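You operate a simulated robot arm through the tools that you are given. There is no shell and no other tool. Be economical: measure what you need, move in short steps, check, and stop when the job is done.

Carry out the task below with a simulated robot arm. There is one attempt and no reset: what you move stays moved.

TASK
Take the blue tag marked "DRY" from the top of the blue bench and leave it on the teal dish.
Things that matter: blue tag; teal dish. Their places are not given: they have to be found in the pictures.

It is judged by the outcome, as a careful person would: the job done as asked, and still so three seconds after it is handed in. It fails if anything else is knocked over, pushed out of place, dropped, spilled or broken.

THE ROBOT
A 7-joint arm with a two-finger parallel gripper, fixed in place. Base frame: the origin is at the foot of the arm, x ahead of it, y to its left, z up; the work surface is at about z = 860. Lengths are in mm, angles in degrees, forces in N, time in s.
With the tool pointing down near the work surface it reaches from about 300 to 700 mm from the base axis. Its first joint turns from -66.0 to 66.0 degrees. Payload 1.57 kg.
Tool frame: the origin (TCP) lies between the finger pads and is the grasp point; the fingertips stand 30 mm ahead of it; z points along the fingers, y is the line along which they close. The gripper opens to 110 mm. The fingers are 24 mm wide and 12 mm thick; the gripper's body (48 by 112 mm) begins 78 mm behind the TCP.
Orientation is told as [roll, pitch, yaw] about the base's x, y, z axes, in that order, counted from this pose: with the fingers straight down and closing along the base's y, the tool's x points along the base's -x, its y along +y and its z along -z.

THE INTERFACE
- The arm moves only by the tool arm_command. Its argument "commands" is a list that holds one entry, the list of rows, each a list of 7 numbers: the shift along the tool's x, y, z in mm, then the turn, a rotation vector about the tool's x, y, z in degrees, then the gripper command, from -1 (fully open) to 1 (shut), values between in proportion. In form: [[[tx, ty, tz, ax, ay, az, hand], ...]]. A call has 1 to 10 rows; each row shifts and turns the commanded pose from where the row before left it, along the tool's axes as they then stand. A row lasts 0.2 s, in which the tool goes at most 50 mm and 8.6 degrees; a call with a longer step from one row to the next is refused whole, and so is a gripper value outside its range. A pose out of reach is approached as far as the arm can. The call stops where the force on the tool passes 40 N (or 10 N more than at its start, if that is more) or the arm is blocked; 0.2 s more then pass. The fingers move at their own pace (about 108 mm/s each) and stop on an object; they squeeze with about 34 N. The grip force told is the motor's: it shows also when the fingers shut on nothing. Time passes only in rows, and 0.2 s behind the last, so rows that do not move let the fingers close. It gives the time, the measured TCP pose, the force on the tool (base axes), the opening and the grip force at its end, in the units of the frame above (readings bear some noise).
- Cameras (640 x 400 px; columns grow to the right, rows downward): "scene" is fixed at [169.4, -397.3, 1399.4]; the picture's right is [0.73, -0.69, 0.00], its down [-0.42, -0.45, -0.79] and it looks along [0.54, 0.57, -0.61] (base axes); focal length 364 px, centre (320, 200). "wrist" rides on the gripper at [-36, 0, -80] in the tool frame; the picture's right is [0.00, -1.00, 0.00], its down [0.97, 0.00, -0.24] and it looks along [0.24, 0.00, 0.97] (tool axes); focal length 218 px, centre (320, 200).
- grab_frame(camera): a new picture of that camera. No time passes.
- measure_at(camera, pixels): for up to 12 pixels [column, row] of the newest picture of that camera ("zoom" is the newest enlarged one), the place [x, y, z] in the base frame of the surface seen there, good to about 2 mm. No time passes.
- enlarge(camera, box): a new picture of the part [left, top, right, bottom] of that camera's present view, enlarged. No time passes.
- sign_off(): hands the job in; it is judged then, once.

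Work in short steps. Measure before you move; look again where a grasp or a placing could have gone wrong, and mend it. You have 60 turns and 16 pictures in all, the two below and enlarged ones among them. Open the gripper and draw the arm clear of the work before you hand the job in, unless the task says otherwise; then end with one line.

The tools are called after "Request:" as name(argument=value, ...) on one line, values as JSON. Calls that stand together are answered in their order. arm_command: Moves the arm, as the interface text tells. Its arguments: {"type":"object","properties":{"commands":{"type":"array","items":{"type":"array","items":{"type":"array","items":{"type":"number"}}}}},"required":["commands"]} The other tools are called the same way: grab_frame (camera) takes a picture; measure_at (camera, pixels) gives the place of the surface under pixels of a picture; enlarge (camera, box) takes an enlarged picture of a part of a camera's view; sign_off () hands the job in.

At the start:

```text
time_s: 0.0
tcp_pos: [399.8, 47.3, 1118.7]
orientation: [0.1, 0.0, 0.0]
ft_force: [0.2, 0.7, -0.5]
width: 110.1
grasp_force: 0.1
```

scene: 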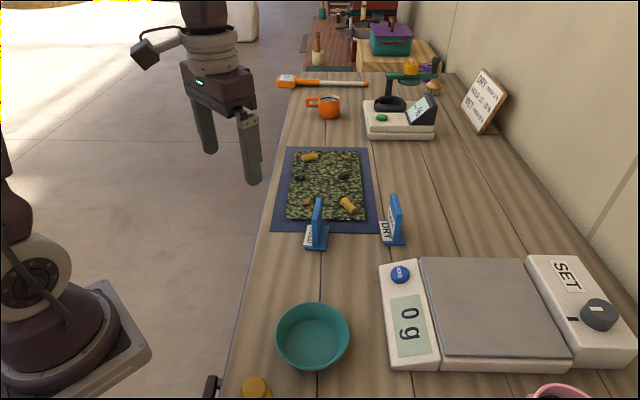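
wrist: 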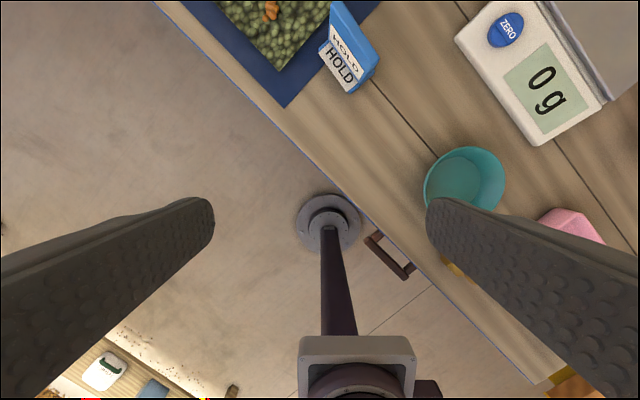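

The scene shows two blue tags near (316,225) and (392,220); the right one seems to read "DRY". I enlarge to see the details.

Request:
enlarge(camera="scene", box=[270, 140, 430, 260])

Request:
measure_at(camera="scene", pixels=[[386, 232], [398, 215], [393, 198], [400, 240], [312, 340], [312, 306], [348, 335], [277, 335], [311, 240], [319, 200], [405, 243], [312, 368]])

```text
3.33 times, centred on (350, 200) of scene
```

zoom: 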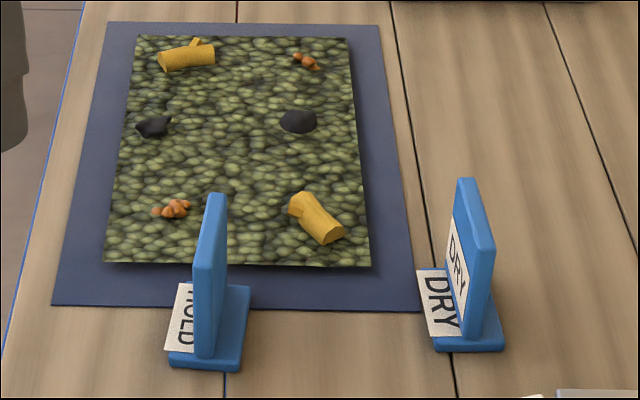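

```text
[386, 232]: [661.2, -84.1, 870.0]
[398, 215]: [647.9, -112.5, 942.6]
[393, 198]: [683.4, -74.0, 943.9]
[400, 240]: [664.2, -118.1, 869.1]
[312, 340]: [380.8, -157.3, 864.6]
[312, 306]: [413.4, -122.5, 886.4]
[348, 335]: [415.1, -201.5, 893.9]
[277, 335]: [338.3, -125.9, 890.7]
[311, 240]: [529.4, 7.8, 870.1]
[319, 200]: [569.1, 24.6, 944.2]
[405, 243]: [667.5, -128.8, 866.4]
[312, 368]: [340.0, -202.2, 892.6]
```

The right tag reads DRY: an upright plate on a base. I measure its outline in the zoom.

Request:
measure_at(camera="zoom", pixels=[[461, 184], [473, 181], [474, 248], [490, 247], [480, 215], [463, 333], [436, 346], [500, 347], [420, 272], [452, 270], [482, 300], [488, 290]])

Request:
measure_at(camera="scene", pixels=[[330, 318], [300, 320], [322, 352], [345, 318], [290, 313], [340, 360], [285, 358], [312, 325]])

```text
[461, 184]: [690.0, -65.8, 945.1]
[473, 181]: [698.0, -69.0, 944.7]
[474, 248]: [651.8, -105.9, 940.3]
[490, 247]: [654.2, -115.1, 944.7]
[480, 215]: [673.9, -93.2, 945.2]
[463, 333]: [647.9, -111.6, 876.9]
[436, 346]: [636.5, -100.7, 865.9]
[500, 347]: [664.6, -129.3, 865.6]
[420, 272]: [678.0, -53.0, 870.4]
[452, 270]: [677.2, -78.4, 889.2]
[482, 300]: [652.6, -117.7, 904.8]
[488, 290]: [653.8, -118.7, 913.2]
```

```text
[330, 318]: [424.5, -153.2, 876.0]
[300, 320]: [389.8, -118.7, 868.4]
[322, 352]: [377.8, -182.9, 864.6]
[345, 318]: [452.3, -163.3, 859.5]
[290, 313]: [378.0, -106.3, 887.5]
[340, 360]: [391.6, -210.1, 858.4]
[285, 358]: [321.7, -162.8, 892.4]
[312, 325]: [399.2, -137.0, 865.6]
```

The DRY plate runs about 45° in plan (top edge (652,-111)→(694,-67), z≈945, centre ≈(672,-91)). The dish centre is ≈(377,-162), with floor ≈865 and rim ≈892. I move above the tag, then yaw +45°.

Request:
arm_command(commands=[[[-34, -17.3, 9.5, 0, 0, 0, -0.2], [-34, -17.3, 9.5, 0, 0, 0, -0.2], [-34, -17.3, 9.5, 0, 0, 0, -0.2], [-34, -17.3, 9.5, 0, 0, 0, -0.2], [-34, -17.3, 9.5, 0, 0, 0, -0.2], [-34, -17.3, 9.5, 0, 0, 0, -0.2], [-34, -17.3, 9.5, 0, 0, 0, -0.2], [-34, -17.3, 9.5, 0, 0, 0, -0.2]]])

Request:
arm_command(commands=[[[0, 0, 0, 0, 0, -7.5, -0.2], [0, 0, 0, 0, 0, -7.5, -0.2], [0, 0, 0, 0, 0, -7.5, -0.2], [0, 0, 0, 0, 0, -7.5, -0.2], [0, 0, 0, 0, 0, -7.5, -0.2], [0, 0, 0, 0, 0, -7.5, -0.2], [0, 0, 0, 0, 0, 0, -0.2]]])

Request:
grab_frame(camera="wrist")

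```text
time_s: 1.8
tcp_pos: [665.5, -87.9, 1046.0]
orientation: [0.1, 0.3, 0.0]
ft_force: [-0.1, -0.4, 0.7]
width: 66.2
grasp_force: 0.1
out of reach, approached as far as the arm can: row 8
```

```text
time_s: 3.4
tcp_pos: [665.4, -85.8, 1045.5]
orientation: [0.0, 0.0, 45.1]
ft_force: [0.3, 0.0, 0.3]
width: 66.0
grasp_force: 0.0
```

```text
12 pictures are left
```

wrist: 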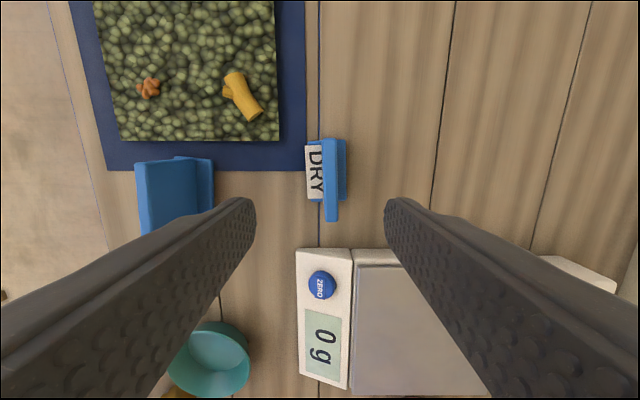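

The plate stands vertical in the wrist picture (column ≈331), so the yaw is right. I measure its top face here.

Request:
measure_at(camera="wrist", pixels=[[326, 145], [334, 145], [326, 215], [336, 215], [331, 180], [345, 195], [308, 145], [308, 197], [345, 142]])

```text
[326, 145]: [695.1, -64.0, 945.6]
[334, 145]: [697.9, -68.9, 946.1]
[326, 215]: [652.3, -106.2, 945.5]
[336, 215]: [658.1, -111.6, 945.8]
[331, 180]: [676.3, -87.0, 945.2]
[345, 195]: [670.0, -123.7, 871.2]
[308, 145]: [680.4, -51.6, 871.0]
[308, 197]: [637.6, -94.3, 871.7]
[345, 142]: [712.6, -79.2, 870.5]
```

Plate centre ≈(675,-87.5). I descend partway first and then correct the offset.

Request:
arm_command(commands=[[[0, 0, 25, 0, 0, 0, -0.2], [-2.5, -4, 25, 0, 0, 0, -0.2], [-2.5, -4, 10, 0, 0, 0, -0.2], [0, 0, 0, 0, 0, 0, -0.2]]])

```text
time_s: 4.4
tcp_pos: [672.6, -88.1, 984.0]
orientation: [-0.1, 0.0, 44.9]
ft_force: [-0.6, -0.6, -0.3]
width: 66.0
grasp_force: 0.1
```

Request:
arm_command(commands=[[[-2, -1.4, 20, 0, 0, 0, -0.2], [0, 0, 20, 0, 0, 0, -0.2], [0, 0, 16, 0, 0, 0, -0.2], [0, 0, 0, 0, 0, 0, -0.2]]])

Request:
enlarge(camera="scene", box=[300, 120, 460, 260])

```text
time_s: 5.4
tcp_pos: [675.0, -87.5, 928.1]
orientation: [0.0, 0.0, 45.0]
ft_force: [-0.3, 0.5, -0.6]
width: 65.9
grasp_force: 0.1
```

```text
2.86 times, centred on (380, 190) of scene
```

zoom: 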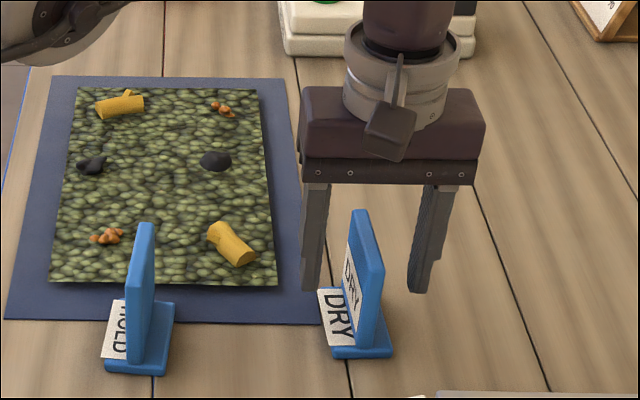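

The fingers straddle the plate, so I close.

Request:
arm_command(commands=[[[0, 0, 0, 0, 0, 0, 0.3], [0, 0, 0, 0, 0, 0, 1], [0, 0, 0, 0, 0, 0, 1], [0, 0, 0, 0, 0, 0, 1], [0, 0, 0, 0, 0, 0, 1]]])

Request:
arm_command(commands=[[[0, 0, -10, 0, 0, 0, 1], [0, 0, -15, 0, 0, 0, 1], [0, 0, -20, 0, 0, 0, 1], [0, 0, -20, 0, 0, 0, 1], [0, 0, 0, 0, 0, 0, 1]]])

Request:
grab_frame(camera="scene")

```text
time_s: 6.6
tcp_pos: [676.9, -88.3, 929.3]
orientation: [-0.1, 0.0, 45.0]
ft_force: [-0.2, -0.9, 0.3]
width: 11.7
grasp_force: 29.0
```

```text
time_s: 7.8
tcp_pos: [675.6, -87.4, 993.8]
orientation: [0.0, -0.1, 45.1]
ft_force: [0.1, 0.3, -0.4]
width: 11.3
grasp_force: 29.1
```

```text
10 pictures are left
```

scene: 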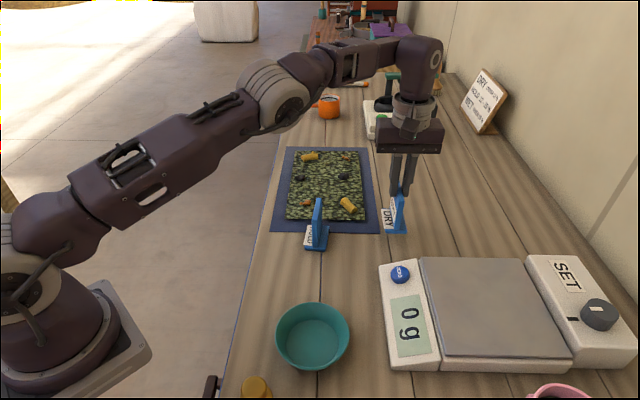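

The tag is held and lifted. I carry it to above the dish.

Request:
arm_command(commands=[[[0, 0, -26, 0, 0, 0, 1], [29.3, 17.6, 0, 0, 0, 0, 1], [29.3, 17.6, 0, 0, 0, 0, 1], [29.3, 17.6, 0, 0, 0, 0, 1], [29.3, 17.6, 0, 0, 0, 0, 1], [29.3, 17.6, 0, 0, 0, 0, 1], [29.3, 17.6, 0, 0, 0, 0, 1], [29.3, 17.6, 0, 0, 0, 0, 1], [29.3, 17.6, 0, 0, 0, 0, 1], [29.3, 17.6, 0, 0, 0, 0, 1]]])

Request:
grab_frame(camera="wrist")

Request:
enlarge(camera="scene", box=[220, 250, 420, 400])

```text
time_s: 10.0
tcp_pos: [675.4, -87.1, 1020.5]
orientation: [0.1, 0.0, 45.1]
ft_force: [0.0, 0.4, 0.5]
width: 11.3
grasp_force: 28.8
out of reach, approached as far as the arm can: row 2, 3, 4, 5, 6, 7, 8, 9, 10
```

```text
9 pictures are left
```

wrist: 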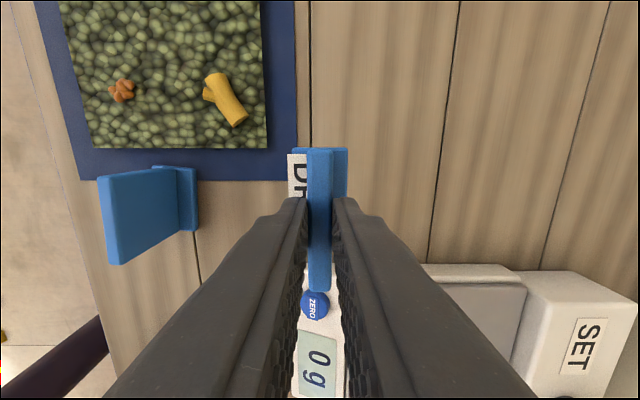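

```text
2.67 times, centred on (320, 325) of scene
```

zoom: 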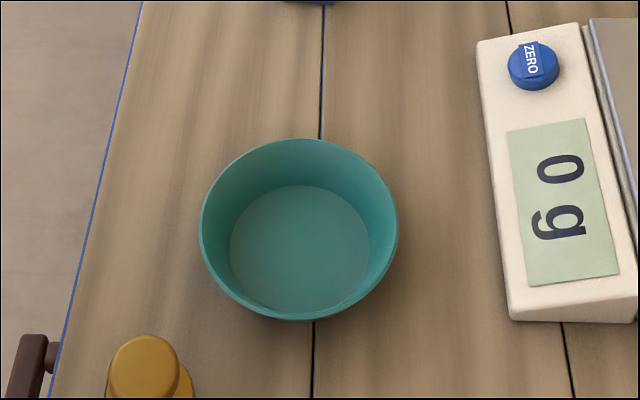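

The carry rows were refused as out of reach, with the arm still at (675,-87,1020) and the tag held. A wrist limit is likely, so I test small moves while turning the yaw back.

Request:
arm_command(commands=[[[0, 0, 0, 0, 0, 7.5, 1], [10, 10, 0, 0, 0, 0, 1], [0, 0, 0, 0, 0, 0, 1]]])

```text
time_s: 10.8
tcp_pos: [661.6, -84.0, 1020.8]
orientation: [0.0, 0.0, 37.5]
ft_force: [-0.1, -0.2, -1.0]
width: 11.2
grasp_force: 28.4
```

That works. I turn the yaw back to 0 and then translate with plain axes.

Request:
arm_command(commands=[[[0, 0, 0, 0, 0, 7.5, 1], [0, 0, 0, 0, 0, 7.5, 1], [0, 0, 0, 0, 0, 7.5, 1], [0, 0, 0, 0, 0, 7.5, 1], [0, 0, 0, 0, 0, 7.5, 1], [30, -8, 0, 0, 0, 0, 1], [30, -8, 0, 0, 0, 0, 1], [30, -8, 0, 0, 0, 0, 1], [0, 0, 0, 0, 0, 0, 1]]])

Request:
measure_at(camera="zoom", pixels=[[300, 188], [234, 245], [366, 245], [295, 308], [300, 245], [203, 225], [395, 225], [340, 200], [255, 205], [255, 295], [345, 295], [298, 142]])

```text
time_s: 12.8
tcp_pos: [572.5, -109.4, 1021.7]
orientation: [0.0, 0.0, 0.1]
ft_force: [-0.1, 0.0, -1.5]
width: 11.2
grasp_force: 28.6
```

```text
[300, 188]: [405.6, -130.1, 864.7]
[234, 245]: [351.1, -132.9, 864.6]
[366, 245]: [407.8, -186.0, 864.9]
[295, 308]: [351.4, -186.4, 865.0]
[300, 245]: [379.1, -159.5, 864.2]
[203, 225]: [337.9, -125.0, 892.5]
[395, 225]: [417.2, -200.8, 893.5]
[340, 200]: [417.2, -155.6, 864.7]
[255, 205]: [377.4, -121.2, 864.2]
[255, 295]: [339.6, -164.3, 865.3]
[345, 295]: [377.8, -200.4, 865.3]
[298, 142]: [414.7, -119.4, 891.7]
```

Dish floor centre ≈(378.5,-160), radius ≈40. The tag base (60×44) fits with about 3 mm to spare, so I move above it and check.

Request:
arm_command(commands=[[[32.3, -8.4, 0, 0, 0, 0, 1], [32.3, -8.4, 0, 0, 0, 0, 1], [32.3, -8.4, 0, 0, 0, 0, 1], [32.3, -8.4, 0, 0, 0, 0, 1], [32.3, -8.4, 0, 0, 0, 0, 1], [32.5, -8.6, 0, 0, 0, 0, 1], [0, 0, 0, 0, 0, 0, 1]]])

Request:
grab_frame(camera="wrist")

Request:
enlarge(camera="scene", box=[220, 200, 420, 400])

```text
time_s: 14.4
tcp_pos: [377.6, -158.8, 1022.6]
orientation: [0.1, -0.1, 0.0]
ft_force: [-0.1, 0.9, -0.4]
width: 11.1
grasp_force: 29.4
```

```text
7 pictures are left
```

wrist: 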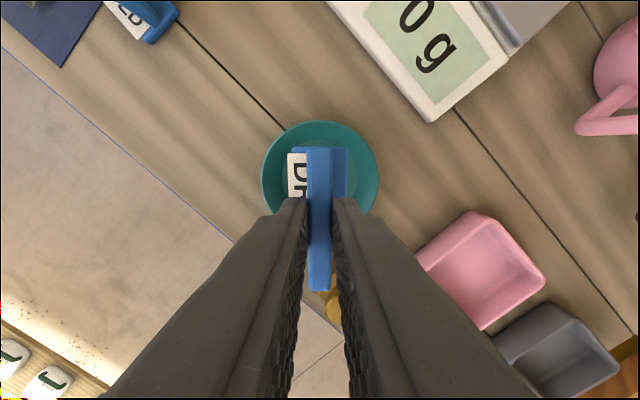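

```text
2.00 times, centred on (320, 300) of scene
```

zoom: 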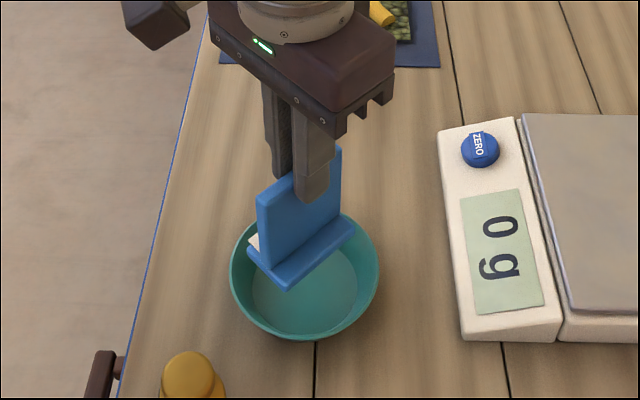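

Request:
measure_at(camera="zoom", pixels=[[257, 256], [288, 288], [352, 232], [253, 242], [258, 200], [340, 150], [263, 192]])

Request:
measure_at(camera="wrist", pixels=[[345, 150], [291, 156], [345, 190], [310, 150], [329, 150], [310, 286], [329, 286], [291, 190], [297, 149]])

```text
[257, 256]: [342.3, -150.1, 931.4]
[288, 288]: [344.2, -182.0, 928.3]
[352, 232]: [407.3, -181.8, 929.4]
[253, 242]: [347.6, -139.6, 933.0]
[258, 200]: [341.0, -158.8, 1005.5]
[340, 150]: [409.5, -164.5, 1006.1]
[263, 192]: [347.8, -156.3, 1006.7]
```

```text
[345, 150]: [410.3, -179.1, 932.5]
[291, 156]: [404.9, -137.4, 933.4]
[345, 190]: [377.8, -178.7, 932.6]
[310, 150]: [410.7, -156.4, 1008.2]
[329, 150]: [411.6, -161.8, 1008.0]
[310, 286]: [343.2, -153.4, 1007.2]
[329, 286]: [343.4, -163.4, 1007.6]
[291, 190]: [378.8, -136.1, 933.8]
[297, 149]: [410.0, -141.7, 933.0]
```

The tag now sits about 31 mm lower in the grip: plate top 1007, base underside ≈922. It also needs +2.3 mm in x to be centred, so I lower gently to just above the dish floor.

Request:
arm_command(commands=[[[-2.3, 0, 4, 0, 0, 0, 1], [0, 0, 8, 0, 0, 0, 1], [0, 0, 8, 0, 0, 0, 1], [0, 0, 8, 0, 0, 0, 1], [0, 0, 8, 0, 0, 0, 1], [0, 0, 8, 0, 0, 0, 1], [0, 0, 6, 0, 0, 0, 1], [0, 0, 0, 0, 0, 0, 1]]])

Request:
enlarge(camera="scene", box=[240, 260, 400, 400])

```text
time_s: 16.2
tcp_pos: [378.5, -159.4, 972.9]
orientation: [-0.1, -0.2, 0.0]
ft_force: [-2.6, 1.3, 23.9]
width: 11.2
grasp_force: 28.5
```

```text
2.86 times, centred on (320, 330) of scene
```

zoom: 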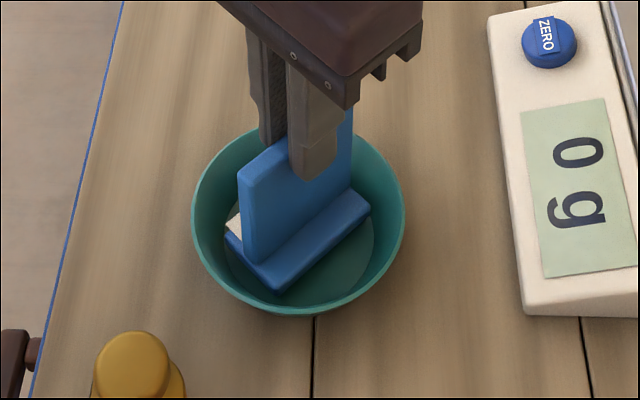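

There is a 24 N upward force: the tag is in contact already. I measure where it sits.

Request:
measure_at(camera="zoom", pixels=[[275, 278], [275, 290], [365, 208], [230, 235], [232, 222], [242, 180], [348, 115], [330, 235], [320, 275], [196, 225], [402, 225], [298, 312]])

```text
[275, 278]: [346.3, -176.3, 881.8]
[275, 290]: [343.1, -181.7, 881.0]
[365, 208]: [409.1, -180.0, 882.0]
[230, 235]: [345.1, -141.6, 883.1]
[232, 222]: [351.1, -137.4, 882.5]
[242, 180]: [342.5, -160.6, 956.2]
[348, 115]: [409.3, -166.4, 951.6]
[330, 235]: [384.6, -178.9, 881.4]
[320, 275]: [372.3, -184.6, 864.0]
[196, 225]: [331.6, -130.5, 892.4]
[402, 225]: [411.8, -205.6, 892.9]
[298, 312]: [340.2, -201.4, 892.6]
```

The base underside is ≈6 mm above the dish floor with corners touching the wall, and the tag centre is ≈(376,-159.7) against dish centre ≈(378,-161). I raise a little, shift, and lower again gently.

Request:
arm_command(commands=[[[0, 0, -5, 0, 0, 0, 1], [-1.8, -1.0, 0, 0, 0, 0, 1], [0, 0, 0, 0, 0, 0, 1]]])

Request:
arm_command(commands=[[[0, 0, 2, 0, 0, 0, 1], [0, 0, 2, 0, 0, 0, 1], [0, 0, 0, 0, 0, 0, 1]]])

```text
time_s: 17.0
tcp_pos: [381.5, -161.3, 976.0]
orientation: [0.0, 0.0, 0.1]
ft_force: [-1.6, 1.2, 0.0]
width: 11.3
grasp_force: 28.7
```

```text
time_s: 17.8
tcp_pos: [382.2, -159.4, 973.8]
orientation: [0.0, -0.1, 0.0]
ft_force: [0.6, 1.0, 4.1]
width: 11.2
grasp_force: 29.4
```

Request:
arm_command(commands=[[[0, 0, 2, 0, 0, 0, 1], [0, 0, 0, 0, 0, 0, 1]]])

Request:
enlarge(camera="scene", box=[240, 260, 400, 400])

Request:
measure_at(camera="zoom", pixels=[[277, 278], [277, 290], [365, 207], [232, 235], [330, 235], [242, 180], [196, 225], [402, 225], [298, 312]])

```text
time_s: 18.4
tcp_pos: [380.7, -160.7, 971.1]
orientation: [-0.1, -0.1, 0.0]
ft_force: [-0.6, 0.7, 25.2]
width: 11.1
grasp_force: 29.1
```

```text
2.86 times, centred on (320, 330) of scene
```

zoom: 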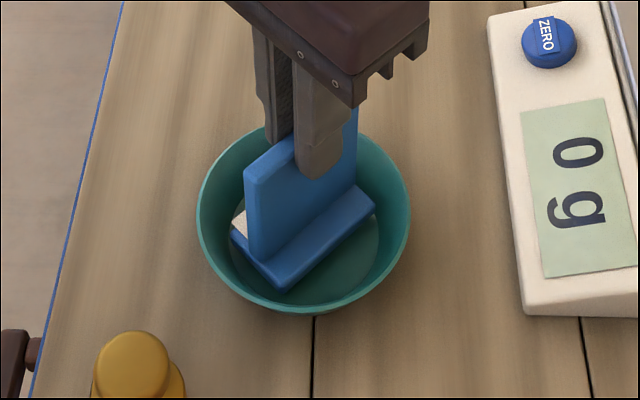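

```text
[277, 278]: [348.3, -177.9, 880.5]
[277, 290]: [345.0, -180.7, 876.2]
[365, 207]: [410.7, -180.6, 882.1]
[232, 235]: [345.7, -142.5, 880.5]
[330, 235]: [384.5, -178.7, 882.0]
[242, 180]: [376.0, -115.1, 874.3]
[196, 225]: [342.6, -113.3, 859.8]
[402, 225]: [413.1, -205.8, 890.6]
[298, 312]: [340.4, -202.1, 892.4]
```

The dish shifted about 3 mm with the tag, so the tag is centred and rests level on its four corners just above the floor. I relieve the force slightly and release.

Request:
arm_command(commands=[[[0, 0, -2, 0, 0, 0, 1], [0, 0, 0, 0, 0, 0, 0.6], [0, 0, 0, 0, 0, 0, 0.2], [0, 0, 0, 0, 0, 0, -0.2], [0, 0, 0, 0, 0, 0, -0.2]]])

Request:
arm_command(commands=[[[0, 0, -20, 0, 0, 0, -0.2], [0, 0, -30, 0, 0, 0, -0.2], [0, 0, -30, 0, 0, 0, -0.2], [0, 0, -30, 0, 0, 0, -0.2], [0, 0, -30, 0, 0, 0, -0.2], [0, 30, 0, 0, 0, 0, -0.2], [0, 40, 0, 0, 0, 0, -0.2], [0, 40, 0, 0, 0, 0, -1], [0, 40, 0, 0, 0, 0, -1], [0, 40, 0, 0, 0, 0, -1]]])

Request:
grab_frame(camera="scene")

Request:
enlarge(camera="scene", box=[240, 260, 400, 400])

```text
time_s: 19.6
tcp_pos: [381.5, -160.6, 973.9]
orientation: [0.0, 0.0, 0.0]
ft_force: [0.9, -1.0, 0.7]
width: 66.0
grasp_force: 0.0
```

```text
time_s: 21.8
tcp_pos: [382.8, 29.3, 1113.9]
orientation: [-0.1, 0.0, -0.1]
ft_force: [-0.3, 0.0, 0.2]
width: 110.0
grasp_force: 0.1
```

```text
3 pictures are left
```

scene: 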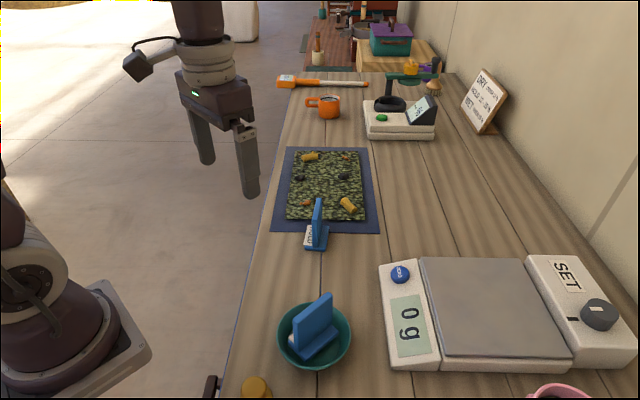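

```text
2.86 times, centred on (320, 330) of scene
```

zoom: 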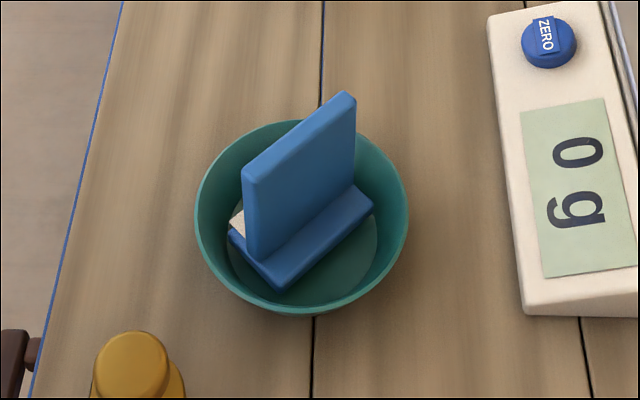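

The tag stands upright in the teal dish, everything else is in place, and the arm is clear with the gripper open. I hand the job in.

Request:
sign_off()

```text
The job is handed in.
```

The blue DRY tag is standing upright in the teal dish, resting by its base corners on the sloped sides about 6 mm above the dish floor; the dish slid about 3 mm while I set the tag down, and nothing else moved.
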